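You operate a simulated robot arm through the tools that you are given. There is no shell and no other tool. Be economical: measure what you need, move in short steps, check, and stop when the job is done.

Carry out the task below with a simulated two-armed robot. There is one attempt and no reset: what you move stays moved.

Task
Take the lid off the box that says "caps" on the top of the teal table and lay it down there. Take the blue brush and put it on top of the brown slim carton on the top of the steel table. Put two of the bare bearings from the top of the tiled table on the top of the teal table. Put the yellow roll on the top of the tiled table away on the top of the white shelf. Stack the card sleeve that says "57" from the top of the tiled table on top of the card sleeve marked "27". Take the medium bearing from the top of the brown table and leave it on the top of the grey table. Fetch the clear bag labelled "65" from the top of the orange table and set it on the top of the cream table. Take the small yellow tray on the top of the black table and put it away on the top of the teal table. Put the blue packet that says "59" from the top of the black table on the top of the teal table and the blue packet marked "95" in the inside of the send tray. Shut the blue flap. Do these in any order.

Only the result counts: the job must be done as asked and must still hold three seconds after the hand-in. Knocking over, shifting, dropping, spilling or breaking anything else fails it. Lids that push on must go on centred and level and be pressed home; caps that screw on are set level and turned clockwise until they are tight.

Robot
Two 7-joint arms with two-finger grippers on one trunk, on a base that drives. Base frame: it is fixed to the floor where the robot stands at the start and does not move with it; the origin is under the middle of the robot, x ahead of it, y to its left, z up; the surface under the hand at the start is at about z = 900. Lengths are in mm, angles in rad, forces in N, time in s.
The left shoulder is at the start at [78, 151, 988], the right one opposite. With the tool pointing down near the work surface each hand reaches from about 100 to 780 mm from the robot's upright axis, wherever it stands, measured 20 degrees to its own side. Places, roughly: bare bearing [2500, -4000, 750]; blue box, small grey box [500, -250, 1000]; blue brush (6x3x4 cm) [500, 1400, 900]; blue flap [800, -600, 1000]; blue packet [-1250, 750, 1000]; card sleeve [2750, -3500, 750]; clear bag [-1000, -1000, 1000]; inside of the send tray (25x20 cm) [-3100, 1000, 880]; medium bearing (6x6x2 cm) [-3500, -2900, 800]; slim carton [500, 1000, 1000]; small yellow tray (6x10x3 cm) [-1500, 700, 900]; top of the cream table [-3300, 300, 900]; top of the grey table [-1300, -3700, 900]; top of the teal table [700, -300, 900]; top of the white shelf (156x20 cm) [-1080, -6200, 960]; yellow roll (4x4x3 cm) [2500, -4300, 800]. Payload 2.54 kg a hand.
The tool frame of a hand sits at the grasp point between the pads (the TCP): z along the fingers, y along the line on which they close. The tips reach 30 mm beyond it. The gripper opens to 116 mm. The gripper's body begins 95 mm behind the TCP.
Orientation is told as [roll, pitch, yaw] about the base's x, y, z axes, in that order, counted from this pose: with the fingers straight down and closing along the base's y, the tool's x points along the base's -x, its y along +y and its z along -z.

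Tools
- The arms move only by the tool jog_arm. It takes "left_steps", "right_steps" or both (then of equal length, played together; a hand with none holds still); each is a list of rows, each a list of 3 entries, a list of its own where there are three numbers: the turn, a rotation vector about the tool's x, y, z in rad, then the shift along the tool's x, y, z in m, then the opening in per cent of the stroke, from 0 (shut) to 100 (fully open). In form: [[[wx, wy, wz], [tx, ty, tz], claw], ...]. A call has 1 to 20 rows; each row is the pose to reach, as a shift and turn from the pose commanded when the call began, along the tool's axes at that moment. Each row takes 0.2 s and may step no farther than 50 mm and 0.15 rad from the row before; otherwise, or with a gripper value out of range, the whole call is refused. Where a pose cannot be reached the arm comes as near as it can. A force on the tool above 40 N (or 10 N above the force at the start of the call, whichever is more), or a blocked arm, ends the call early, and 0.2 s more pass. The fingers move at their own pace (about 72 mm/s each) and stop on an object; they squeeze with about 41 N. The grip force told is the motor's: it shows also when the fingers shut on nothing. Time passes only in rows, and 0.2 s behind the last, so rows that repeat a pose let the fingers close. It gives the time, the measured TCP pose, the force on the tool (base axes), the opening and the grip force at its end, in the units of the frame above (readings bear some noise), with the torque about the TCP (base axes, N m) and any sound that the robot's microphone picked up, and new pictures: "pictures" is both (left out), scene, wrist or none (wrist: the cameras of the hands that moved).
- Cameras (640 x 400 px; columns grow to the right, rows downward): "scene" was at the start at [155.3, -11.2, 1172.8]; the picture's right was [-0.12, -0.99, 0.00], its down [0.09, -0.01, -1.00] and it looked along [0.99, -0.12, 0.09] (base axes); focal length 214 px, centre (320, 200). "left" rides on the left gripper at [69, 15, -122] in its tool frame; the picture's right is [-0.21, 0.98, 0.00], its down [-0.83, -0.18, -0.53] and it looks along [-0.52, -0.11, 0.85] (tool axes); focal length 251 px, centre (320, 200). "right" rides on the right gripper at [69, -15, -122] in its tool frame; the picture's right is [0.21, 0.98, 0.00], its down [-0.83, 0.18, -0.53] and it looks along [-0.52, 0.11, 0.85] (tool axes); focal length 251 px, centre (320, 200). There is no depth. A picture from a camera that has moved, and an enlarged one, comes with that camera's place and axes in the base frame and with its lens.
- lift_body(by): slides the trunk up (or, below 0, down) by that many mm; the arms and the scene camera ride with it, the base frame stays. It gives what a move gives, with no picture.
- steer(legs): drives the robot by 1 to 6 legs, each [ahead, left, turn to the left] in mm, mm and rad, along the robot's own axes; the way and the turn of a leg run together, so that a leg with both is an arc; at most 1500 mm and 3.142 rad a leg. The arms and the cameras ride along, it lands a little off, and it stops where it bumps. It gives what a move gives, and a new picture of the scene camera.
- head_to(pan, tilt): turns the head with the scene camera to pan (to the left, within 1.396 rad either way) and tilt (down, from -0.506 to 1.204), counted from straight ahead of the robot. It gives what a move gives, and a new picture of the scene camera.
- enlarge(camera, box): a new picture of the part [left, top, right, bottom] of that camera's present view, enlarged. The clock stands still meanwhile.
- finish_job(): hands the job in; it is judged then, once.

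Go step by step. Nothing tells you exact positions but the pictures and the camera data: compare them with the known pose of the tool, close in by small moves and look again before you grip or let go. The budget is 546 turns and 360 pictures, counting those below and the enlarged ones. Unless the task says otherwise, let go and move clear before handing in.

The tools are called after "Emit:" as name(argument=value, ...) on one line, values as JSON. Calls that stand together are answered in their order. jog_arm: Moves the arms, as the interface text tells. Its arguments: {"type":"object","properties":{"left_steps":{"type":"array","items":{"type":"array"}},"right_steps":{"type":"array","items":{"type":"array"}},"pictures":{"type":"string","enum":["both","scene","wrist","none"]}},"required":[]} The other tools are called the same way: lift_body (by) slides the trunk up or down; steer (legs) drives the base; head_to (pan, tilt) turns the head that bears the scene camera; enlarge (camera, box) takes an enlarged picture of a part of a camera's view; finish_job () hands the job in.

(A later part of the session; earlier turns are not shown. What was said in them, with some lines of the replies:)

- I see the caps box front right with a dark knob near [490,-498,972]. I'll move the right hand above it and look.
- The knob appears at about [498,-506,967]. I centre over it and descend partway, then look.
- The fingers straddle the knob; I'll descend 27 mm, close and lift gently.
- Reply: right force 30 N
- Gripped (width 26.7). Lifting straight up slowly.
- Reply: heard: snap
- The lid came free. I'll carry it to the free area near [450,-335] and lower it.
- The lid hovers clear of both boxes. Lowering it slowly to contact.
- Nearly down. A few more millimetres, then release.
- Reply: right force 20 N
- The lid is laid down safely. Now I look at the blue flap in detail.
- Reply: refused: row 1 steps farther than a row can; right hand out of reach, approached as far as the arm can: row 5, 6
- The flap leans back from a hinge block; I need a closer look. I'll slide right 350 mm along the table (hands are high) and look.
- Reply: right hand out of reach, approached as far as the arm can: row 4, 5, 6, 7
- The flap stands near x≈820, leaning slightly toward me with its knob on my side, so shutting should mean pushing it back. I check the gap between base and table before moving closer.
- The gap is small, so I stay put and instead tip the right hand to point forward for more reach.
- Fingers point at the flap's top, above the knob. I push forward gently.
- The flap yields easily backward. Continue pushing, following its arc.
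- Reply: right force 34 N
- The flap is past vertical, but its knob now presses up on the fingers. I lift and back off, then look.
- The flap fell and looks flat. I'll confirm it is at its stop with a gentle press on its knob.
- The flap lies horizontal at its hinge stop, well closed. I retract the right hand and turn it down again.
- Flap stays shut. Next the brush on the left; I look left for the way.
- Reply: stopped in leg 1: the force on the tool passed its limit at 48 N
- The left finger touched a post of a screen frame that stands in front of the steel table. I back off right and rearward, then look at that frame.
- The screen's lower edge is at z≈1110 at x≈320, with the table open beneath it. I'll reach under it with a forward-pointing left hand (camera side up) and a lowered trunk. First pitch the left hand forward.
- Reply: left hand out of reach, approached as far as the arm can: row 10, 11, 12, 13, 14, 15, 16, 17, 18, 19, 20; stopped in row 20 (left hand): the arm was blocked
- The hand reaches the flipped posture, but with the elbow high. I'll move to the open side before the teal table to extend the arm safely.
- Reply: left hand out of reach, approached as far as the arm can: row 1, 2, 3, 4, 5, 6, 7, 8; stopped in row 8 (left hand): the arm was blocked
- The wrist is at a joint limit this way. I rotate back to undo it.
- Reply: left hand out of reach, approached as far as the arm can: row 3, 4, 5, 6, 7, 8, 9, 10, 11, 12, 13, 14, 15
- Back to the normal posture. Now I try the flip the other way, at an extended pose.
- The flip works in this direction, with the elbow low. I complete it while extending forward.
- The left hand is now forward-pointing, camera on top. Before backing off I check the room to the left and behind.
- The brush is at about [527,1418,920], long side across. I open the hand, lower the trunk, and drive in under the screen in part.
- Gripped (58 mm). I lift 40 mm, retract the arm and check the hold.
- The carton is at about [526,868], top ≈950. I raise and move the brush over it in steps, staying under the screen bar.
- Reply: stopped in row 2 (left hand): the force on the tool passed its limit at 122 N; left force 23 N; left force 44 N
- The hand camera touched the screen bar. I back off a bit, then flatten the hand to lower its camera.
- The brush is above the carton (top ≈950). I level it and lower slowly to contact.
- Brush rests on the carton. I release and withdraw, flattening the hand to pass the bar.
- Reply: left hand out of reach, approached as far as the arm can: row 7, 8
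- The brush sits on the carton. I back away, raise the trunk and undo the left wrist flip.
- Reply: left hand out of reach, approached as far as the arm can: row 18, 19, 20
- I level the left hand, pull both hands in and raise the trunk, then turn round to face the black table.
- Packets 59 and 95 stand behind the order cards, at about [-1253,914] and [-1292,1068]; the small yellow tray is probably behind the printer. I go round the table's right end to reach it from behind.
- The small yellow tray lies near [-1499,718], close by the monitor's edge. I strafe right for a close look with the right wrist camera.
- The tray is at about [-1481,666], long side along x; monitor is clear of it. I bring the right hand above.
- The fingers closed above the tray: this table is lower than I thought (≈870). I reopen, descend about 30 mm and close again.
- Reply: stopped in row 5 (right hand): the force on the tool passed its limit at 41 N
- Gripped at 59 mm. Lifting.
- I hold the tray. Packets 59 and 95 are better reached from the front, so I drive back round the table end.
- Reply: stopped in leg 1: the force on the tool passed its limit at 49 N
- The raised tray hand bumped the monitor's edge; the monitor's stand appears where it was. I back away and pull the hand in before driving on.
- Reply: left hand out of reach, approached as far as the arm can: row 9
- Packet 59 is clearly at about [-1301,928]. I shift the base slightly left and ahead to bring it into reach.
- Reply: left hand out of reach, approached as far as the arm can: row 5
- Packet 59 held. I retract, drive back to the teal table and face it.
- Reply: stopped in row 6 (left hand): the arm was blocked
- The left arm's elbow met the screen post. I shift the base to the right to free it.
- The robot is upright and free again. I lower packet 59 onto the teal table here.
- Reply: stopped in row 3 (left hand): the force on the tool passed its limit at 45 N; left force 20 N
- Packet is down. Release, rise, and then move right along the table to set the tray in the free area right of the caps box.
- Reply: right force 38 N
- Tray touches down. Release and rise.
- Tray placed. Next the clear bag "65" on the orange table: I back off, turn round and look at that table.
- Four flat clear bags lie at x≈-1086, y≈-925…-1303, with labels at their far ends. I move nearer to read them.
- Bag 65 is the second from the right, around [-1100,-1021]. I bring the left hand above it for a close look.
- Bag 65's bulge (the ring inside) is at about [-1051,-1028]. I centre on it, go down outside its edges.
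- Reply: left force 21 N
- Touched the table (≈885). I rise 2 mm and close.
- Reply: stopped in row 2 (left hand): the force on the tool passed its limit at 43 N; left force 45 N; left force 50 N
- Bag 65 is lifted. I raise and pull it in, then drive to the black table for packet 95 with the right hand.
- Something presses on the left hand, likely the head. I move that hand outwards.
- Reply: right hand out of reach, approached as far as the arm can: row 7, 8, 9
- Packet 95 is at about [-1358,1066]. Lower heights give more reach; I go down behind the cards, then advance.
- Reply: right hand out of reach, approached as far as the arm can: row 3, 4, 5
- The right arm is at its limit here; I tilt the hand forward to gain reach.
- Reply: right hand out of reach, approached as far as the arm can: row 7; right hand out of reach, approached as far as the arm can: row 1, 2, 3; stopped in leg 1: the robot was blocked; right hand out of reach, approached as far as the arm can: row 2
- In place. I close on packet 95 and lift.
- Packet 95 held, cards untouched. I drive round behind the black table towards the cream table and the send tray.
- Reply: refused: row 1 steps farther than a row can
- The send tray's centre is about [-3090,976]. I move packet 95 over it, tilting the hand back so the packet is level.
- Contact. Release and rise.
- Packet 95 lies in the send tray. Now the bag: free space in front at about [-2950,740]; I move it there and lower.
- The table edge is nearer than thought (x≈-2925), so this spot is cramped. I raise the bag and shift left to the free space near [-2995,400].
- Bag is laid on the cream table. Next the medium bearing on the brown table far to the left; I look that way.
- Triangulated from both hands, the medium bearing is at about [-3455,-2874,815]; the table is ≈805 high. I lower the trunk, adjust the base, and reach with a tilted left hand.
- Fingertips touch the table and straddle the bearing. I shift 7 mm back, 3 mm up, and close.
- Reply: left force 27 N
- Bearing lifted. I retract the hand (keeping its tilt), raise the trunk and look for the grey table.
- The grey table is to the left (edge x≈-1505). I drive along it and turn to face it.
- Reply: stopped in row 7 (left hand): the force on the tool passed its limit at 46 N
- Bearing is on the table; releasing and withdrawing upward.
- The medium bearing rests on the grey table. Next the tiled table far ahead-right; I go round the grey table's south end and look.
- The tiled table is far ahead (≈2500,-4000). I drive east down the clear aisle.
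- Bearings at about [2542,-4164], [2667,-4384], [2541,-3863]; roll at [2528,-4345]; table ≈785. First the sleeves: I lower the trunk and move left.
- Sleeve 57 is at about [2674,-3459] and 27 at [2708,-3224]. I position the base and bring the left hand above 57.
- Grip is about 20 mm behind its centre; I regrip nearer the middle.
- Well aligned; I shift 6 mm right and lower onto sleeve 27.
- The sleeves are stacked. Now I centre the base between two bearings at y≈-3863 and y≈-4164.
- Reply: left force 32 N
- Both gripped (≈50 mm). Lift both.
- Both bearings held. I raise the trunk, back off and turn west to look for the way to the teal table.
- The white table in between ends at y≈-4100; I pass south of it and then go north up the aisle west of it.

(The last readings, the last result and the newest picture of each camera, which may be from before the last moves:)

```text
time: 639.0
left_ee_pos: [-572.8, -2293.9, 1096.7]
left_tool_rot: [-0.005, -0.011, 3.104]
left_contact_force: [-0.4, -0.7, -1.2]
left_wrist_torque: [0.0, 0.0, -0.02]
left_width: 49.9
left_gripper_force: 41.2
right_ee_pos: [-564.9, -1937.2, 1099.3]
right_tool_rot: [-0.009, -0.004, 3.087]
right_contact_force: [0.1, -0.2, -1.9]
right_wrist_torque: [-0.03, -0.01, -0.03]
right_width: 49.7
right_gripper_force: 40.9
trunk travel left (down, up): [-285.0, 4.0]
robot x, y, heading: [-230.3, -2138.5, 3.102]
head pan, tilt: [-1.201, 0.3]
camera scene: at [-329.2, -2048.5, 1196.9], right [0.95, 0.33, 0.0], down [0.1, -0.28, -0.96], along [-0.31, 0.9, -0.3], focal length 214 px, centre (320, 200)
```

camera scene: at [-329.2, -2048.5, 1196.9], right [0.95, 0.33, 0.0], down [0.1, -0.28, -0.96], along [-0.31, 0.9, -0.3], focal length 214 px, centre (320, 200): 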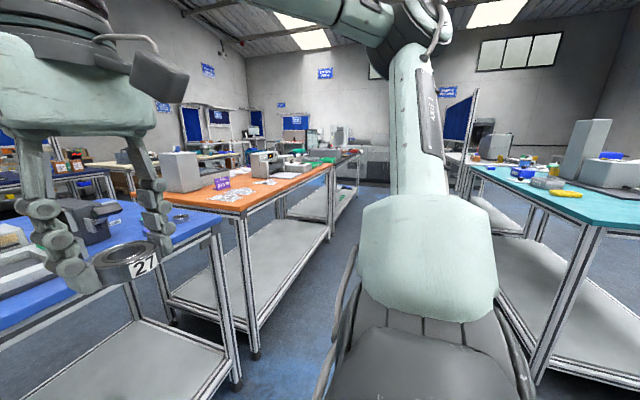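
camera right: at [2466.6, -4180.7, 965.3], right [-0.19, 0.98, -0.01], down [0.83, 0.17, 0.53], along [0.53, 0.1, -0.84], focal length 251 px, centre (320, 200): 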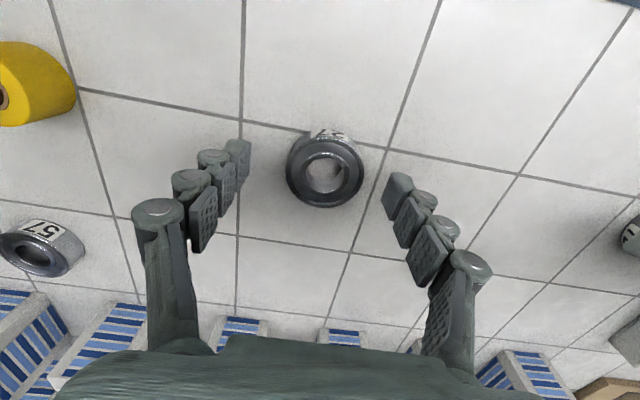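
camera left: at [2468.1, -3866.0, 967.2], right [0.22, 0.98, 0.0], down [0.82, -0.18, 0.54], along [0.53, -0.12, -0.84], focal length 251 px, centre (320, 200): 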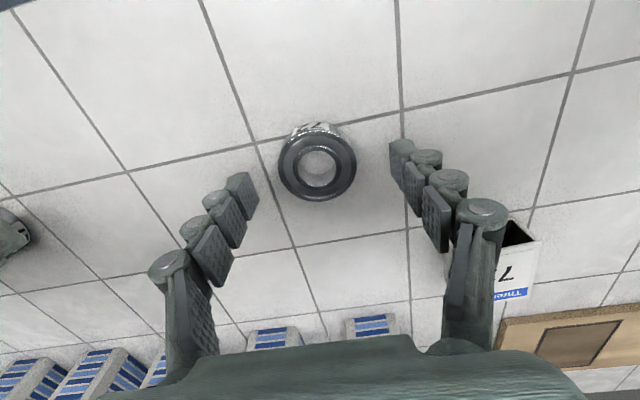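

Emit:
steer(legs=[[0, -1290, 0.04], [0, 0, -3.14], [130, 0, 0]])

Emit:
head_to(pan=0, tilt=0.55)

```text
time: 660.1
left_ee_pos: [236.8, -659.4, 1096.3]
left_tool_rot: [-0.003, -0.01, 0.038]
left_contact_force: [0.1, 0.5, -1.4]
left_wrist_torque: [-0.05, 0.03, 0.01]
left_width: 49.6
left_gripper_force: 41.0
right_ee_pos: [254.2, -1016.3, 1098.2]
right_tool_rot: [-0.008, -0.001, 0.022]
right_contact_force: [0.5, 0.8, -2.6]
right_wrist_torque: [-0.01, 0.04, 0.0]
right_width: 50.0
right_gripper_force: 40.9
trunk travel left (down, up): [-285.0, 4.0]
robot x, y, heading: [-91.5, -841.4, 0.036]
head pan, tilt: [-1.201, 0.3]
camera scene: at [12.7, -925.0, 1196.7], right [-0.92, -0.4, 0.0], down [-0.12, 0.27, -0.96], along [0.38, -0.88, -0.3], focal length 214 px, centre (320, 200)
```

scene: 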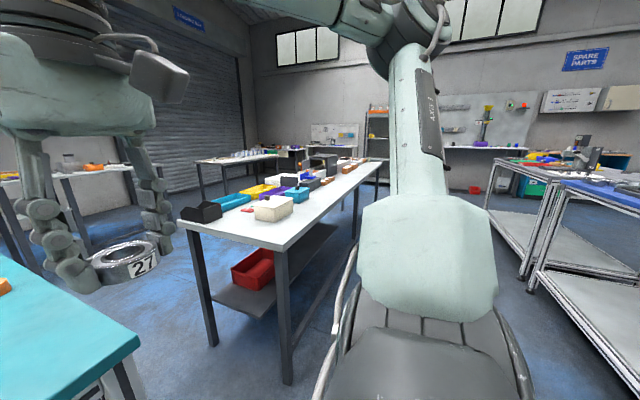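

```text
time: 661.5
left_ee_pos: [235.3, -659.9, 1096.8]
left_tool_rot: [-0.005, -0.01, 0.038]
left_contact_force: [-0.2, 0.6, -1.3]
left_wrist_torque: [0.01, 0.0, -0.01]
left_width: 50.0
left_gripper_force: 41.1
right_ee_pos: [253.2, -1016.3, 1099.5]
right_tool_rot: [-0.007, -0.001, 0.023]
right_contact_force: [0.9, 0.0, -1.7]
right_wrist_torque: [0.0, -0.03, -0.01]
right_width: 49.7
right_gripper_force: 41.1
trunk travel left (down, up): [-285.0, 4.0]
robot x, y, heading: [-93.2, -836.9, 0.037]
head pan, tilt: [0.0, 0.55]
camera scene: at [64.7, -836.1, 1173.9], right [0.04, -1.0, 0.0], down [-0.52, -0.02, -0.85], along [0.85, 0.03, -0.52], focal length 214 px, centre (320, 200)
```

scene: 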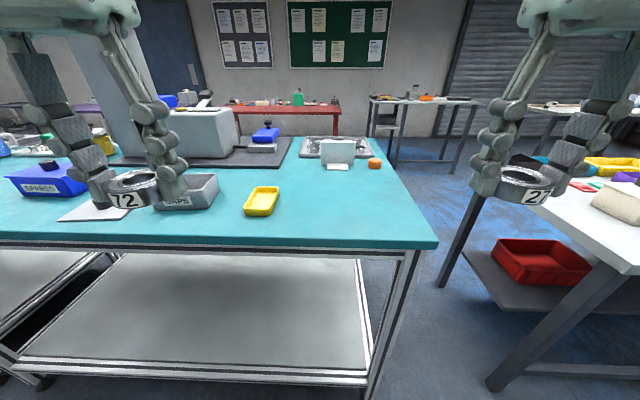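

Emit:
steer(legs=[[90, 0, -0.035]])

Emit:
jog_arm(right_steps=[[[0, 0, 0], [-0.04, 0.02, 0.01], 25], [[0, 0, 0], [-0.08, 0.04, 0.02], 25], [[0, 0, 0], [-0.12, 0.06, 0.04], 25], [[0, 0, 0], [-0.136, 0.07, 0.08], 25], [[0, 0, 0], [-0.136, 0.07, 0.12], 25], [[0, 0, 0], [-0.136, 0.07, 0.15], 25]], left_steps=[[[0, 0, 0], [-0.02, -0.04, 0], 25], [[0, 0, 0], [-0.04, -0.08, 0], 25], [[0, 0, 0], [-0.06, -0.11, 0], 25], [[0, 0, 0], [-0.09, -0.13, 0], 25], [[0, 0, 0], [-0.12, -0.14, 0], 25], [[0, 0, 0], [-0.15, -0.14, 0], 25]], pictures="scene")

```text
time: 662.6
left_ee_pos: [332.5, -671.4, 1098.2]
left_tool_rot: [-0.005, -0.011, 0.003]
left_contact_force: [0.9, 1.1, -1.8]
left_wrist_torque: [0.01, 0.04, -0.02]
left_width: 49.6
left_gripper_force: 41.0
right_ee_pos: [338.1, -1025.8, 1097.9]
right_tool_rot: [-0.009, -0.002, -0.014]
right_contact_force: [1.4, 0.2, -1.8]
right_wrist_torque: [-0.02, 0.06, -0.02]
right_width: 50.0
right_gripper_force: 40.7
trunk travel left (down, up): [-285.0, 4.0]
robot x, y, heading: [-3.7, -837.4, 0.001]
head pan, tilt: [0.0, 0.55]
camera scene: at [155.7, -840.0, 1173.7], right [0.0, -1.0, 0.0], down [-0.52, 0.0, -0.85], along [0.85, 0.0, -0.52], focal length 214 px, centre (320, 200)
```

scene: 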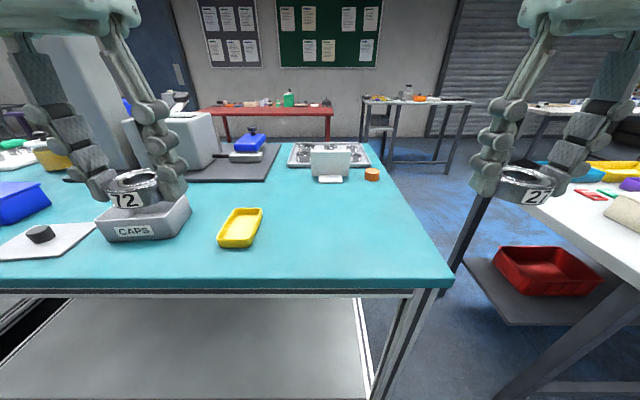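

```text
time: 664.0
left_ee_pos: [483.9, -807.8, 1098.6]
left_tool_rot: [-0.003, -0.01, 0.001]
left_contact_force: [-0.1, -1.1, -1.4]
left_wrist_torque: [0.01, 0.0, 0.0]
left_width: 49.9
left_gripper_force: 41.0
right_ee_pos: [475.4, -959.3, 947.4]
right_tool_rot: [-0.006, -0.001, -0.014]
right_contact_force: [0.0, 0.4, -1.4]
right_wrist_torque: [-0.01, 0.0, 0.01]
right_width: 49.8
right_gripper_force: 40.9
trunk travel left (down, up): [-285.0, 4.0]
robot x, y, heading: [-4.7, -840.4, -0.001]
head pan, tilt: [0.0, 0.55]
camera scene: at [155.5, -840.1, 1173.7], right [0.0, -1.0, 0.0], down [-0.52, 0.0, -0.85], along [0.85, 0.0, -0.52], focal length 214 px, centre (320, 200)
```

scene: 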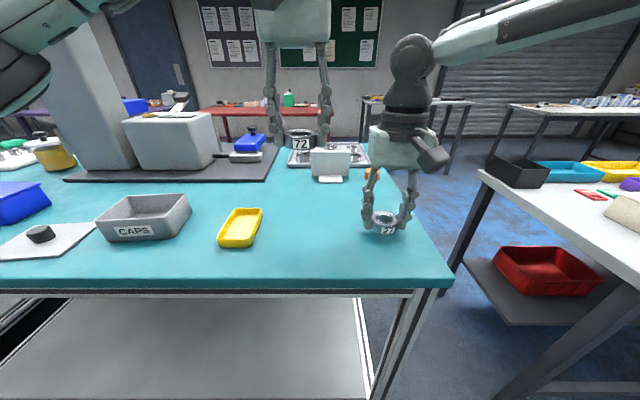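

Emit:
jog_arm(right_steps=[[[0, 0, 0], [0, 0.008, 0.008], 25], [[0, 0, 0], [0, 0.008, 0.013], 25], [[0, 0, 0], [0, 0.008, 0.016], 25], [[0, 0, 0], [0, 0.008, 0.019], 25], [[0, 0, 0], [0, 0.008, 0.022], 25], [[0, 0, 0], [0, 0.008, 0.025], 25]], pictures="none")

```text
time: 665.5
left_ee_pos: [481.3, -809.9, 1099.7]
left_tool_rot: [-0.006, -0.012, 0.002]
left_contact_force: [0.5, 1.1, -1.7]
left_wrist_torque: [0.0, 0.0, 0.01]
left_width: 50.1
left_gripper_force: 41.3
right_ee_pos: [474.6, -951.2, 929.1]
right_tool_rot: [-0.004, -0.014, -0.015]
right_contact_force: [-6.7, -1.5, 18.0]
right_wrist_torque: [0.05, 0.61, 0.12]
right_width: 50.1
right_gripper_force: 40.6
trunk travel left (down, up): [-285.0, 4.0]
robot x, y, heading: [-4.7, -840.6, 0.003]
head pan, tilt: [0.0, 0.55]
stopped in row 6 (right hand): the force on the tool passed its limit at 42 N (the readings are from after the stop); the commanded pose is now the measured one
```

Right bearing is down; release and rise, then lower the left one.

Emit:
jog_arm(right_steps=[[[0, 0, 0], [0, 0, -0.001], 50], [[0, 0, 0], [0, 0, -0.001], 70], [[0, 0, 0], [0, 0, -0.04], 75], [[0, 0, 0], [0, 0, -0.09], 75], [[0, 0, 0], [0.03, -0.02, -0.12], 75], [[0, 0, 0], [0.07, -0.04, -0.14], 75], [[0, 0, 0], [0.11, -0.06, -0.15], 75]], pictures="none")

Emit:
jog_arm(left_steps=[[[0, 0, 0], [0, 0, 0.05], 25], [[0, 0, 0], [0, 0, 0.1], 25], [[0, 0, 0], [0, 0, 0.14], 25], [[0, 0, 0], [0, 0, 0.157], 25], [[0, 0, 0], [0, 0, 0.161], 25], [[0, 0, 0], [0, 0, 0.164], 25], [[0, 0, 0], [0, 0, 0.167], 25], [[0, 0, 0], [0, 0, 0.17], 25], [[0, 0, 0], [0, 0, 0.173], 25]], pictures="scene")

```text
time: 667.1
left_ee_pos: [482.6, -809.9, 1100.5]
left_tool_rot: [-0.004, -0.012, 0.003]
left_contact_force: [0.3, 0.1, -1.5]
left_wrist_torque: [0.05, 0.01, -0.01]
left_width: 49.9
left_gripper_force: 40.8
right_ee_pos: [363.4, -1009.4, 1076.0]
right_tool_rot: [-0.004, -0.01, -0.013]
right_contact_force: [-0.5, -1.0, -0.8]
right_wrist_torque: [0.02, -0.01, 0.01]
right_width: 86.6
right_gripper_force: 0.1
trunk travel left (down, up): [-285.0, 4.0]
robot x, y, heading: [-6.9, -837.6, -0.001]
head pan, tilt: [0.0, 0.55]
```

```text
time: 669.1
left_ee_pos: [483.8, -811.1, 929.0]
left_tool_rot: [-0.008, -0.015, 0.004]
left_contact_force: [0.9, -0.2, 14.7]
left_wrist_torque: [0.34, -0.01, -0.04]
left_width: 49.8
left_gripper_force: 41.2
right_ee_pos: [364.3, -1009.6, 1076.1]
right_tool_rot: [-0.002, -0.012, -0.014]
right_contact_force: [0.8, -0.1, -0.1]
right_wrist_torque: [0.0, 0.04, 0.01]
right_width: 87.2
right_gripper_force: 0.1
trunk travel left (down, up): [-285.0, 4.0]
robot x, y, heading: [-4.8, -837.8, 0.002]
head pan, tilt: [0.0, 0.55]
camera scene: at [153.9, -840.3, 1174.4], right [0.0, -1.0, 0.0], down [-0.52, 0.0, -0.85], along [0.85, 0.0, -0.52], focal length 214 px, centre (320, 200)
```

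scene: 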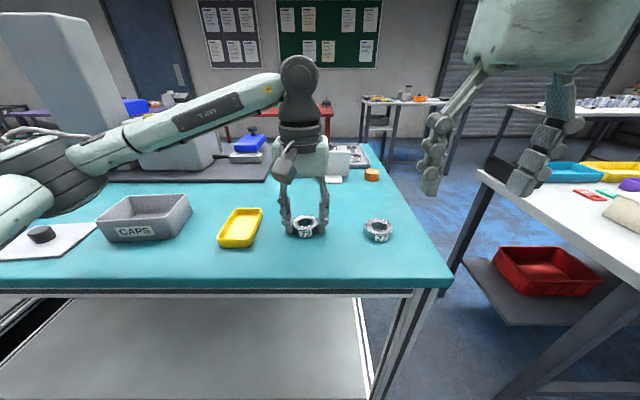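

Emit:
jog_arm(left_steps=[[[0, 0, 0], [0, 0, -0.001], 50], [[0, 0, 0], [0, 0, -0.001], 70], [[0, 0, 0], [0, 0, -0.04], 75], [[0, 0, 0], [0, 0, -0.09], 75], [[0, 0, 0], [0, 0, -0.13], 75], [[0, 0, 0], [0.04, 0.02, -0.15], 75], [[0, 0, 0], [0.08, 0.05, -0.15], 75], [[0, 0, 0], [0.11, 0.09, -0.15], 75], [[0, 0, 0], [0.13, 0.13, -0.15], 75]], pictures="scene")

```text
time: 671.1
left_ee_pos: [352.2, -677.6, 1074.5]
left_tool_rot: [-0.005, -0.011, 0.003]
left_contact_force: [0.4, 1.1, -0.2]
left_wrist_torque: [0.0, 0.05, 0.0]
left_width: 87.2
left_gripper_force: 0.0
right_ee_pos: [363.9, -1008.8, 1076.7]
right_tool_rot: [-0.006, -0.013, -0.015]
right_contact_force: [0.6, 0.3, 0.3]
right_wrist_torque: [0.02, -0.02, 0.01]
right_width: 86.9
right_gripper_force: 0.1
trunk travel left (down, up): [-285.0, 4.0]
robot x, y, heading: [-5.0, -842.3, 0.001]
head pan, tilt: [0.0, 0.55]
camera scene: at [154.3, -839.4, 1174.0], right [0.0, -1.0, 0.0], down [-0.52, 0.0, -0.85], along [0.85, 0.0, -0.52], focal length 214 px, centre (320, 200)
```

scene: 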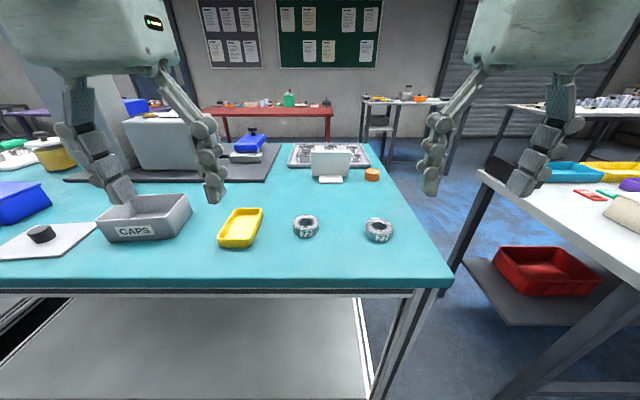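

Both bearings lie on the teal table. Last is the yellow roll: I drive back to the tiled table.

Emit:
steer(legs=[[-240, 0, 0], [0, -1500, 0], [0, -1500, 0], [0, -1000, 0], [1500, 0, 0], [770, 0, 0]])

Emit:
steer(legs=[[0, 620, 0]])

```text
time: 721.6
left_ee_pos: [2474.4, -4647.0, 1074.8]
left_tool_rot: [-0.005, -0.011, 0.026]
left_contact_force: [0.3, 0.2, -0.4]
left_wrist_torque: [0.0, -0.01, 0.0]
left_width: 87.0
left_gripper_force: 0.0
right_ee_pos: [2493.5, -4977.1, 1075.1]
right_tool_rot: [-0.002, -0.011, 0.008]
right_contact_force: [0.1, 0.6, 0.2]
right_wrist_torque: [0.02, 0.02, 0.0]
right_width: 87.1
right_gripper_force: 0.0
trunk travel left (down, up): [-285.0, 4.0]
robot x, y, heading: [2123.0, -4810.9, 0.028]
head pan, tilt: [0.0, 0.55]
camera scene: at [2279.8, -4813.0, 1173.8], right [0.02, -1.0, 0.0], down [-0.52, -0.01, -0.85], along [0.85, 0.02, -0.52], focal length 214 px, centre (320, 200)
```

scene: 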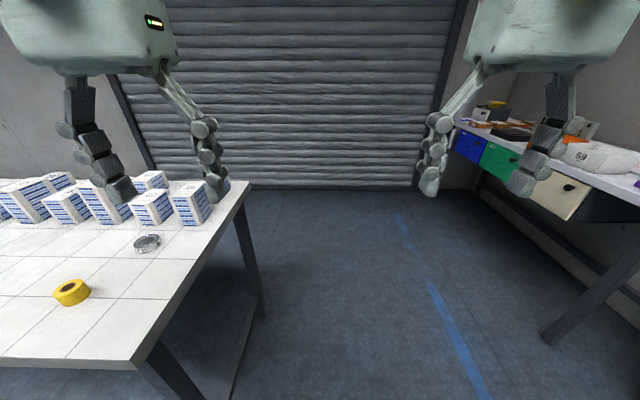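

```text
time: 727.9
left_ee_pos: [2457.9, -4043.9, 1075.6]
left_tool_rot: [-0.006, -0.012, 0.029]
left_contact_force: [0.1, -0.1, -0.3]
left_wrist_torque: [0.01, 0.0, -0.03]
left_width: 86.8
left_gripper_force: 0.1
right_ee_pos: [2478.8, -4373.0, 1075.5]
right_tool_rot: [-0.003, -0.012, 0.013]
right_contact_force: [0.7, 0.2, -0.4]
right_wrist_torque: [-0.04, -0.01, 0.01]
right_width: 86.9
right_gripper_force: 0.0
trunk travel left (down, up): [-285.0, 4.0]
robot x, y, heading: [2106.3, -4213.9, 0.021]
head pan, tilt: [0.0, 0.55]
camera scene: at [2264.3, -4210.7, 1173.9], right [0.03, -1.0, 0.0], down [-0.52, -0.01, -0.85], along [0.85, 0.02, -0.52], focal length 214 px, centre (320, 200)
```

scene: 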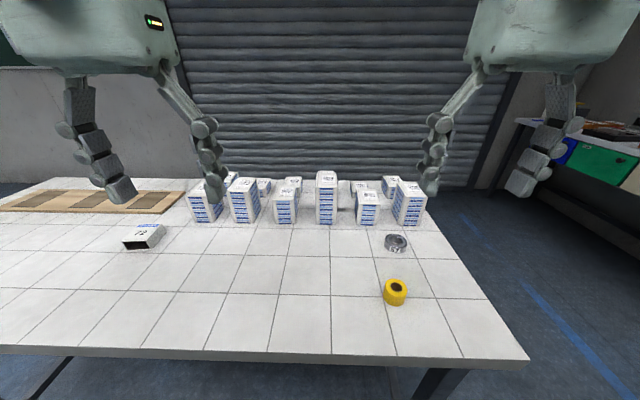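

Emit:
lift_body(by=-120)

Emit:
jog_arm(right_steps=[[[0, 0, 0], [-0.025, 0.015, 0.01], 60], [[0, 0, 0], [-0.045, 0.028, 0.02], 60]], pictures="wrist")

```text
time: 729.4
left_ee_pos: [2457.9, -4043.1, 954.5]
left_tool_rot: [-0.006, -0.013, 0.029]
left_contact_force: [-0.3, 0.6, 0.7]
left_wrist_torque: [0.02, 0.01, 0.01]
left_width: 86.7
left_gripper_force: 0.0
right_ee_pos: [2478.9, -4373.5, 956.0]
right_tool_rot: [-0.004, -0.014, 0.013]
right_contact_force: [0.2, -0.8, -0.3]
right_wrist_torque: [-0.03, 0.02, -0.04]
right_width: 86.9
right_gripper_force: 0.0
trunk travel left (down, up): [-165.0, 124.0]
robot x, y, heading: [2104.6, -4215.1, 0.022]
head pan, tilt: [0.0, 0.55]
```

```text
time: 730.0
left_ee_pos: [2458.5, -4044.3, 953.6]
left_tool_rot: [-0.006, -0.011, 0.029]
left_contact_force: [-0.2, 0.5, -1.0]
left_wrist_torque: [-0.02, 0.01, -0.02]
left_width: 87.0
left_gripper_force: 0.1
right_ee_pos: [2524.6, -4345.9, 936.1]
right_tool_rot: [-0.004, -0.01, 0.012]
right_contact_force: [0.0, -0.3, 0.0]
right_wrist_torque: [0.01, 0.02, 0.02]
right_width: 69.6
right_gripper_force: 0.0
trunk travel left (down, up): [-165.0, 124.0]
robot x, y, heading: [2101.7, -4214.8, 0.03]
head pan, tilt: [0.0, 0.55]
camera right: at [2452.6, -4362.3, 1057.3], right [-0.23, 0.97, -0.01], down [0.82, 0.19, 0.54], along [0.53, 0.12, -0.84], focal length 251 px, centre (320, 200)
```

right: 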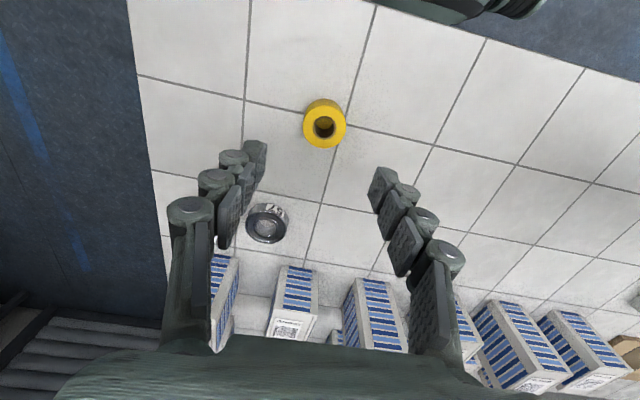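

Emit:
jog_arm(right_steps=[[[0, 0, 0], [0.006, 0.002, 0.04], 60], [[0, 0, 0], [0.006, 0.002, 0.08], 60]], pictures="wrist")

```text
time: 730.6
left_ee_pos: [2457.9, -4044.9, 953.9]
left_tool_rot: [-0.005, -0.009, 0.029]
left_contact_force: [0.0, 0.5, -0.2]
left_wrist_torque: [0.03, 0.04, 0.0]
left_width: 87.1
left_gripper_force: 0.1
right_ee_pos: [2518.0, -4345.4, 856.7]
right_tool_rot: [-0.002, -0.01, 0.011]
right_contact_force: [0.6, 0.9, 0.2]
right_wrist_torque: [0.0, -0.01, 0.02]
right_width: 69.5
right_gripper_force: 0.1
trunk travel left (down, up): [-165.0, 124.0]
robot x, y, heading: [2108.6, -4210.6, 0.028]
head pan, tilt: [0.0, 0.55]
camera right: at [2447.4, -4361.1, 976.8], right [-0.23, 0.97, -0.01], down [0.82, 0.19, 0.54], along [0.53, 0.12, -0.84], focal length 251 px, centre (320, 200)
```

right: 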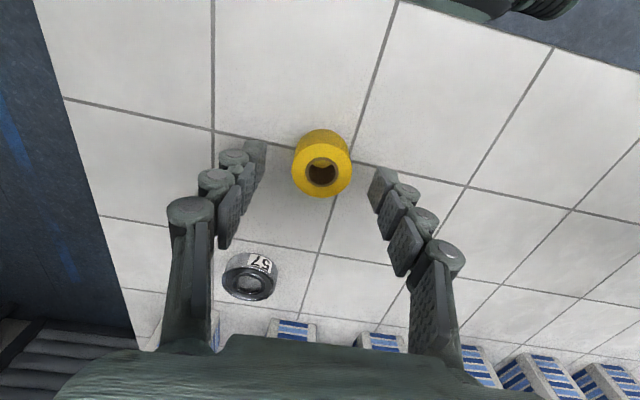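

Emit:
jog_arm(right_steps=[[[0, 0, 0], [-0.002, 0.001, 0.015], 60], [[0, 0, 0], [-0.003, 0.001, 0.026], 60], [[0, 0, 0], [-0.003, 0.001, 0.025], 35], [[0, 0, 0], [-0.003, 0.001, 0.024], 20], [[0, 0, 0], [-0.003, 0.001, 0.024], 15], [[0, 0, 0], [-0.003, 0.001, 0.024], 15]], pictures="none")

Emit:
jog_arm(right_steps=[[[0, 0, 0], [0, 0, -0.01], 15], [[0, 0, 0], [0, 0, -0.05], 15], [[0, 0, 0], [0, 0, -0.1], 15], [[0, 0, 0], [0.04, 0, -0.13], 15]], pictures="wrist")

```text
time: 732.0
left_ee_pos: [2457.1, -4044.3, 953.6]
left_tool_rot: [-0.005, -0.011, 0.029]
left_contact_force: [0.0, 0.6, -0.3]
left_wrist_torque: [-0.02, -0.01, 0.01]
left_width: 86.9
left_gripper_force: 0.1
right_ee_pos: [2521.0, -4342.7, 832.6]
right_tool_rot: [-0.003, -0.01, 0.012]
right_contact_force: [-0.4, 0.3, -0.7]
right_wrist_torque: [0.03, -0.03, -0.01]
right_width: 37.9
right_gripper_force: 41.2
trunk travel left (down, up): [-165.0, 124.0]
robot x, y, heading: [2108.7, -4216.5, 0.028]
head pan, tilt: [0.0, 0.55]
```

```text
time: 733.0
left_ee_pos: [2458.6, -4045.0, 954.7]
left_tool_rot: [-0.005, -0.012, 0.03]
left_contact_force: [1.0, -0.8, 0.2]
left_wrist_torque: [0.01, 0.05, -0.02]
left_width: 87.4
left_gripper_force: 0.1
right_ee_pos: [2477.8, -4341.2, 963.2]
right_tool_rot: [-0.004, -0.013, 0.013]
right_contact_force: [0.6, 0.3, -0.4]
right_wrist_torque: [0.02, 0.0, 0.01]
right_width: 38.0
right_gripper_force: 40.2
trunk travel left (down, up): [-165.0, 124.0]
robot x, y, heading: [2103.7, -4215.4, 0.033]
head pan, tilt: [0.0, 0.55]
camera right: at [2406.4, -4357.7, 1083.3], right [-0.23, 0.97, -0.01], down [0.82, 0.19, 0.54], along [0.53, 0.12, -0.84], focal length 251 px, centre (320, 200)
```

right: 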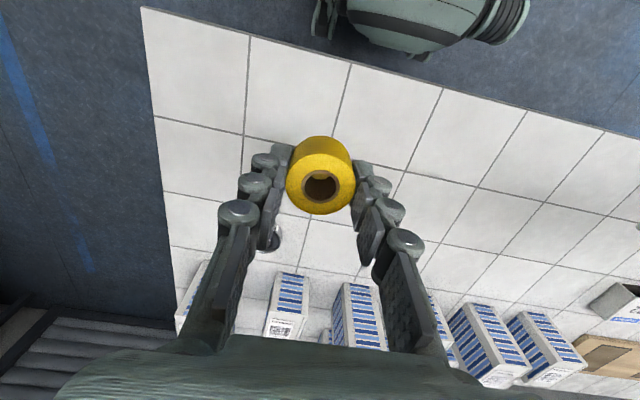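

The roll is held. I back away, raise the trunk and drive to the white shelf.

Emit:
lift_body(by=120)

Emit:
steer(legs=[[-560, 0, -0.03], [0, -950, 0], [-1500, 0, 0], [-1050, 0, 0], [0, 0, -1.57]])

Emit:
head_to(pan=0, tilt=0.3)

```text
time: 734.5
left_ee_pos: [2458.0, -4043.8, 1074.9]
left_tool_rot: [-0.006, -0.01, 0.03]
left_contact_force: [0.1, -0.6, -0.3]
left_wrist_torque: [-0.02, 0.02, -0.01]
left_width: 87.2
left_gripper_force: 0.0
right_ee_pos: [2478.1, -4341.1, 1081.5]
right_tool_rot: [-0.002, -0.01, 0.011]
right_contact_force: [-1.0, -0.2, -0.5]
right_wrist_torque: [0.01, -0.04, 0.0]
right_width: 37.9
right_gripper_force: 41.0
trunk travel left (down, up): [-285.0, 4.0]
robot x, y, heading: [2106.4, -4214.9, 0.032]
head pan, tilt: [0.0, 0.55]
```

```text
time: 762.7
left_ee_pos: [-854.8, -5544.9, 1074.3]
left_tool_rot: [-0.006, -0.01, -1.535]
left_contact_force: [0.1, 0.6, 0.0]
left_wrist_torque: [0.01, 0.0, 0.0]
left_width: 87.1
left_gripper_force: 0.1
right_ee_pos: [-1150.9, -5565.7, 1082.2]
right_tool_rot: [-0.005, -0.012, -1.553]
right_contact_force: [-0.4, -0.2, -1.1]
right_wrist_torque: [0.0, -0.01, 0.02]
right_width: 37.4
right_gripper_force: 41.0
trunk travel left (down, up): [-285.0, 4.0]
robot x, y, heading: [-1024.6, -5194.7, -1.541]
head pan, tilt: [0.0, 0.55]
camera scene: at [-1019.8, -5351.8, 1173.9], right [-1.0, -0.03, 0.0], down [-0.02, 0.52, -0.85], along [0.03, -0.85, -0.52], focal length 214 px, centre (320, 200)
```

scene: 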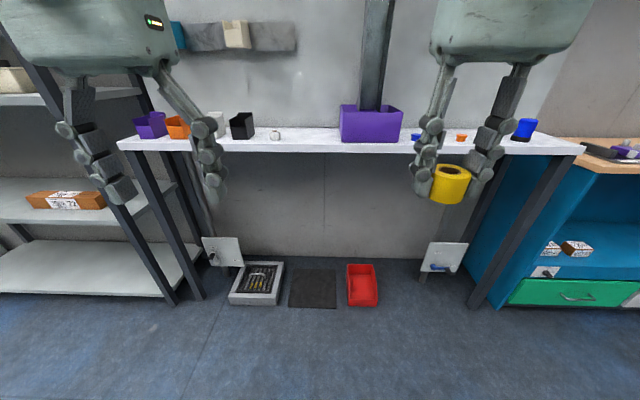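

```text
time: 763.5
left_ee_pos: [-852.8, -5544.3, 1074.5]
left_tool_rot: [-0.006, -0.01, -1.538]
left_contact_force: [-0.8, 0.0, -0.5]
left_wrist_torque: [0.0, 0.01, 0.01]
left_width: 87.0
left_gripper_force: 0.0
right_ee_pos: [-1150.3, -5566.4, 1082.2]
right_tool_rot: [-0.003, -0.012, -1.554]
right_contact_force: [-0.5, 0.2, 0.1]
right_wrist_torque: [0.06, 0.01, 0.02]
right_width: 37.7
right_gripper_force: 40.7
trunk travel left (down, up): [-285.0, 4.0]
robot x, y, heading: [-1027.0, -5195.4, -1.537]
head pan, tilt: [0.0, 0.3]
camera scene: at [-1019.6, -5355.4, 1196.8], right [-1.0, -0.03, 0.0], down [-0.01, 0.3, -0.96], along [0.03, -0.95, -0.3], focal length 214 px, centre (320, 200)
```

scene: 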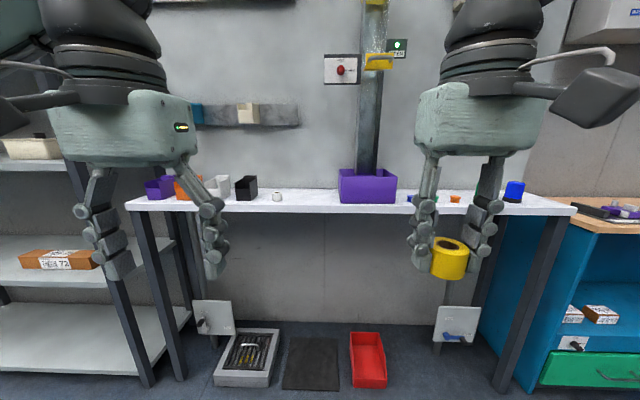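

The shelf has a free gap between a small white item and the purple box, around x≈-962. I line up and come closer.

Emit:
steer(legs=[[0, 190, -0.034], [440, 0, 0]])

Emit:
enlarge(camera="right", box=[0, 0, 640, 400])

```text
time: 768.2
left_ee_pos: [-674.8, -5986.9, 1074.1]
left_tool_rot: [-0.007, -0.011, -1.567]
left_contact_force: [0.4, 0.1, -0.7]
left_wrist_torque: [0.01, 0.01, -0.01]
left_width: 86.9
left_gripper_force: 0.1
right_ee_pos: [-972.0, -6000.0, 1081.7]
right_tool_rot: [-0.003, -0.01, -1.583]
right_contact_force: [0.5, 0.0, -0.8]
right_wrist_torque: [-0.02, 0.0, -0.02]
right_width: 37.5
right_gripper_force: 40.8
trunk travel left (down, up): [-285.0, 4.0]
robot x, y, heading: [-834.7, -5631.0, -1.566]
head pan, tilt: [0.0, 0.3]
camera scene: at [-834.1, -5794.0, 1196.8], right [-1.0, 0.0, 0.0], down [0.0, 0.3, -0.96], along [0.0, -0.96, -0.3], focal length 214 px, centre (320, 200)
```

scene: 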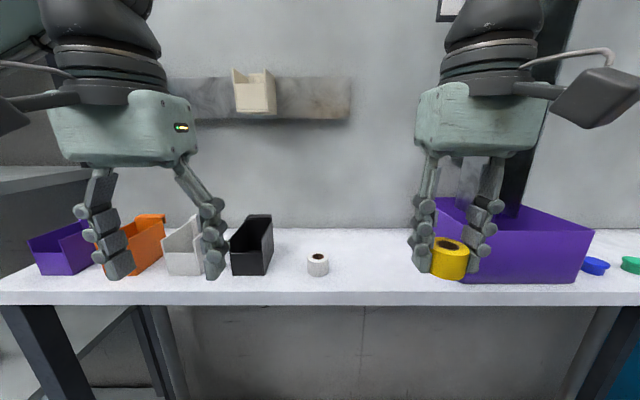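

```text
1.00 times, centred on (320, 200) of right (not enlarged: the box is as wide or as high as the picture)
camera zoom: at [-985.8, -5930.4, 1202.6], right [0.98, 0.2, -0.01], down [0.17, -0.82, 0.54], along [0.1, -0.53, -0.84], focal length 251 px, centre (320, 200)
```

zoom: 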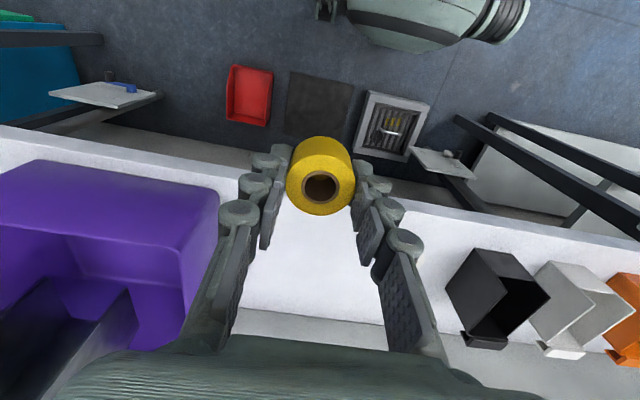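

Emit:
jog_arm(right_steps=[[[0, 0, 0], [-0.04, 0.01, 0], 15], [[0, 0, 0], [-0.08, 0.02, 0], 15], [[0, 0, 0], [-0.12, 0.027, 0], 15], [[0, 0, 0], [-0.155, 0.027, 0.02], 15], [[0, 0, 0], [-0.155, 0.027, 0.05], 15], [[0, 0, 0], [-0.155, 0.027, 0.068], 15]], pictures="both")

```text
time: 769.6
left_ee_pos: [-673.9, -5987.3, 1075.8]
left_tool_rot: [-0.005, -0.012, -1.566]
left_contact_force: [0.1, 0.2, -0.7]
left_wrist_torque: [0.01, 0.03, 0.0]
left_width: 87.0
left_gripper_force: 0.1
right_ee_pos: [-946.8, -6156.3, 1015.6]
right_tool_rot: [-0.002, -0.012, -1.584]
right_contact_force: [-0.9, -0.2, -0.4]
right_wrist_torque: [0.03, -0.03, -0.01]
right_width: 37.4
right_gripper_force: 41.2
right hand out of reach, approached as far as the arm can: row 4
trunk travel left (down, up): [-285.0, 4.0]
robot x, y, heading: [-832.5, -5631.0, -1.568]
head pan, tilt: [0.0, 0.3]
camera scene: at [-834.2, -5793.4, 1196.9], right [-1.0, 0.0, 0.0], down [0.0, 0.3, -0.96], along [0.0, -0.96, -0.3], focal length 214 px, centre (320, 200)
camera right: at [-961.0, -6086.4, 1136.4], right [0.98, 0.2, -0.01], down [0.17, -0.82, 0.54], along [0.1, -0.53, -0.84], focal length 251 px, centre (320, 200)
```

scene: 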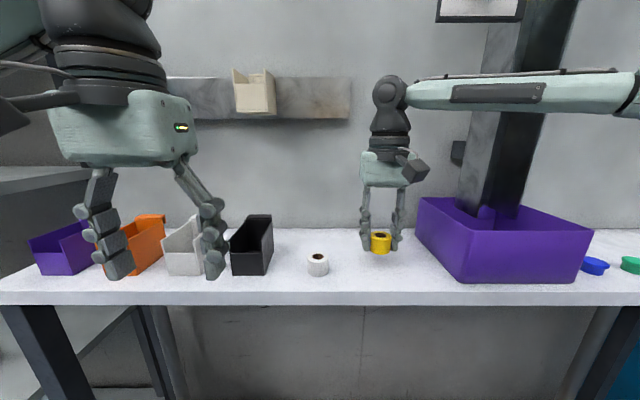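
right: 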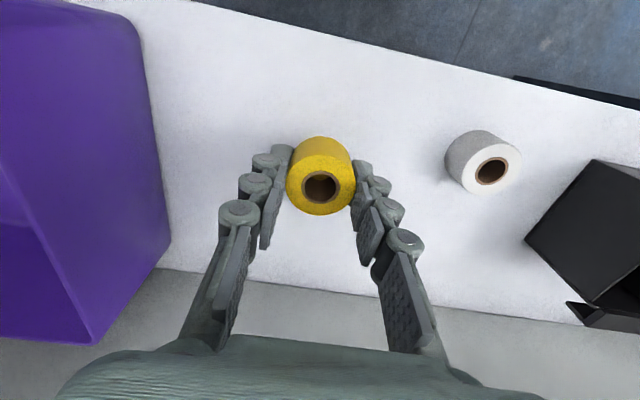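

Good free space. Lower to contact.

Emit:
jog_arm(right_steps=[[[0, 0, 0], [0, 0, 0.006], 15], [[0, 0, 0], [0, 0, 0.01], 15], [[0, 0, 0], [0, 0, 0.013], 15], [[0, 0, 0], [0, 0, 0.016], 15], [[0, 0, 0], [0, 0, 0.019], 15], [[0, 0, 0], [0, 0, 0.022], 15]], pictures="none")

```text
time: 771.0
left_ee_pos: [-674.2, -5987.6, 1073.5]
left_tool_rot: [-0.007, -0.012, -1.567]
left_contact_force: [-0.2, 0.5, -0.7]
left_wrist_torque: [-0.03, 0.01, -0.01]
left_width: 87.1
left_gripper_force: 0.1
right_ee_pos: [-945.2, -6155.8, 993.9]
right_tool_rot: [-0.003, -0.013, -1.582]
right_contact_force: [0.2, 0.3, 0.2]
right_wrist_torque: [0.0, -0.05, 0.03]
right_width: 37.7
right_gripper_force: 41.0
trunk travel left (down, up): [-285.0, 4.0]
robot x, y, heading: [-835.4, -5627.1, -1.572]
head pan, tilt: [0.0, 0.3]
```

Emit:
jog_arm(right_steps=[[[0, 0, 0], [0, 0, 0.003], 15], [[0, 0, 0], [0, 0, 0.006], 15], [[0, 0, 0], [0, 0, 0.009], 15], [[0, 0, 0], [0, 0, 0.012], 15], [[0, 0, 0], [0, 0, 0.015], 15], [[0, 0, 0], [0, 0, 0.018], 15], [[0, 0, 0], [0, 0, 0.021], 15]], pictures="none")

Emit:
enlarge(camera="scene", box=[300, 200, 440, 300])

```text
time: 772.7
left_ee_pos: [-674.7, -5986.7, 1074.8]
left_tool_rot: [-0.005, -0.013, -1.568]
left_contact_force: [0.3, -0.6, -0.1]
left_wrist_torque: [0.04, -0.01, 0.0]
left_width: 87.1
left_gripper_force: 0.1
right_ee_pos: [-945.5, -6158.0, 980.9]
right_tool_rot: [0.004, -0.025, -1.586]
right_contact_force: [-0.8, 5.6, 15.4]
right_wrist_torque: [0.39, -0.06, 0.01]
right_width: 37.6
right_gripper_force: 40.9
trunk travel left (down, up): [-285.0, 4.0]
robot x, y, heading: [-835.1, -5627.6, -1.571]
head pan, tilt: [0.0, 0.3]
stopped in row 7 (right hand): the force on the tool passed its limit at 41 N (the readings are from after the stop); the commanded pose is now the measured one
```

```text
4.00 times, centred on (370, 250) of scene
camera zoom: at [-834.1, -5792.2, 1196.9], right [-1.0, 0.0, 0.0], down [0.0, 0.29, -0.96], along [0.0, -0.96, -0.29], focal length 858 px, centre (120, 0)
```

zoom: 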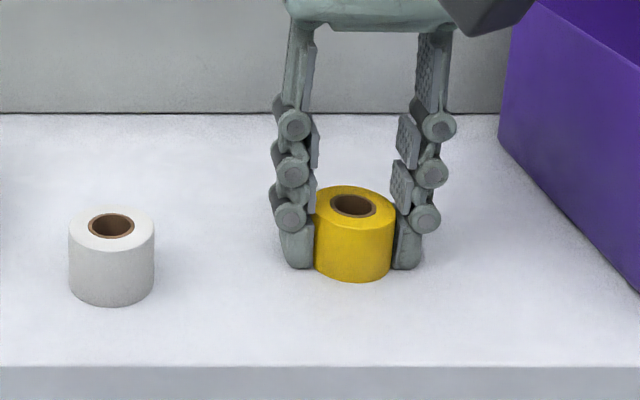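

The roll stands on the shelf. Release, rise, and back away.

Emit:
jog_arm(right_steps=[[[0, 0, 0], [0, 0, -0.001], 35], [[0, 0, 0], [0, 0, -0.001], 55], [[0, 0, 0], [0, 0, -0.03], 60], [[0, 0, 0], [0, 0, -0.07], 60], [[0, 0, 0], [0.03, 0, -0.09], 60], [[0, 0, 0], [0.075, 0, -0.1], 60], [[0, 0, 0], [0.12, 0, -0.1], 60], [[0, 0, 0], [0.16, 0, -0.1], 60]], pictures="scene")

```text
time: 774.5
left_ee_pos: [-673.4, -5986.4, 1074.1]
left_tool_rot: [-0.006, -0.012, -1.568]
left_contact_force: [-0.2, 0.6, -0.6]
left_wrist_torque: [-0.01, -0.03, 0.01]
left_width: 86.7
left_gripper_force: 0.1
right_ee_pos: [-945.4, -5995.7, 1076.4]
right_tool_rot: [0.0, -0.022, -1.586]
right_contact_force: [-0.1, -0.1, -0.7]
right_wrist_torque: [-0.02, -0.03, -0.02]
right_width: 69.6
right_gripper_force: 0.2
trunk travel left (down, up): [-285.0, 4.0]
robot x, y, heading: [-834.2, -5629.9, -1.573]
head pan, tilt: [0.0, 0.3]
camera scene: at [-834.1, -5792.8, 1197.0], right [-1.0, 0.0, 0.0], down [0.0, 0.29, -0.96], along [0.0, -0.96, -0.29], focal length 214 px, centre (320, 200)
```

scene: 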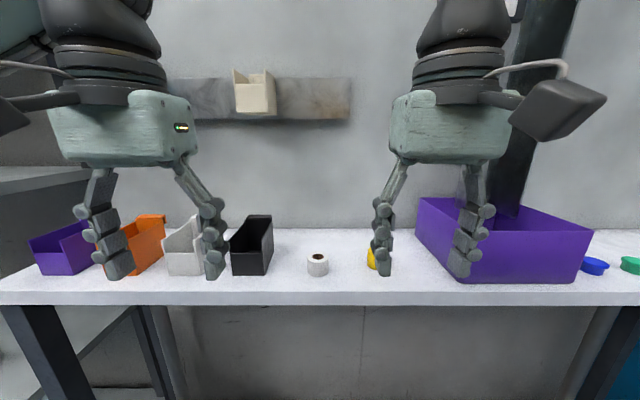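

The yellow roll stands on the shelf and both hands are clear of everything. All parts of the task have been carried out, so I hand in.

Emit:
finish_job()

```text
The job is handed in.
```

I carried out all ten parts of the job and handed it in. The hand-in came back without a verdict, so I don't know yet whether it passed.

- **Contacts:** Four contacts could count against it:
  - The left fingers and later the left elbow touched the post of the blue screen at the steel table.
  - The left hand's camera touched that screen's lower bar.
  - The tray hand bumped the monitor on the black table.
  - The base nudged the front edge of the black table.

  Nothing looked shifted afterwards.
- **Blue flap:** I pushed it past upright and it fell shut under its own weight. It looked flat and closed in every later picture. I did not press it down to check.
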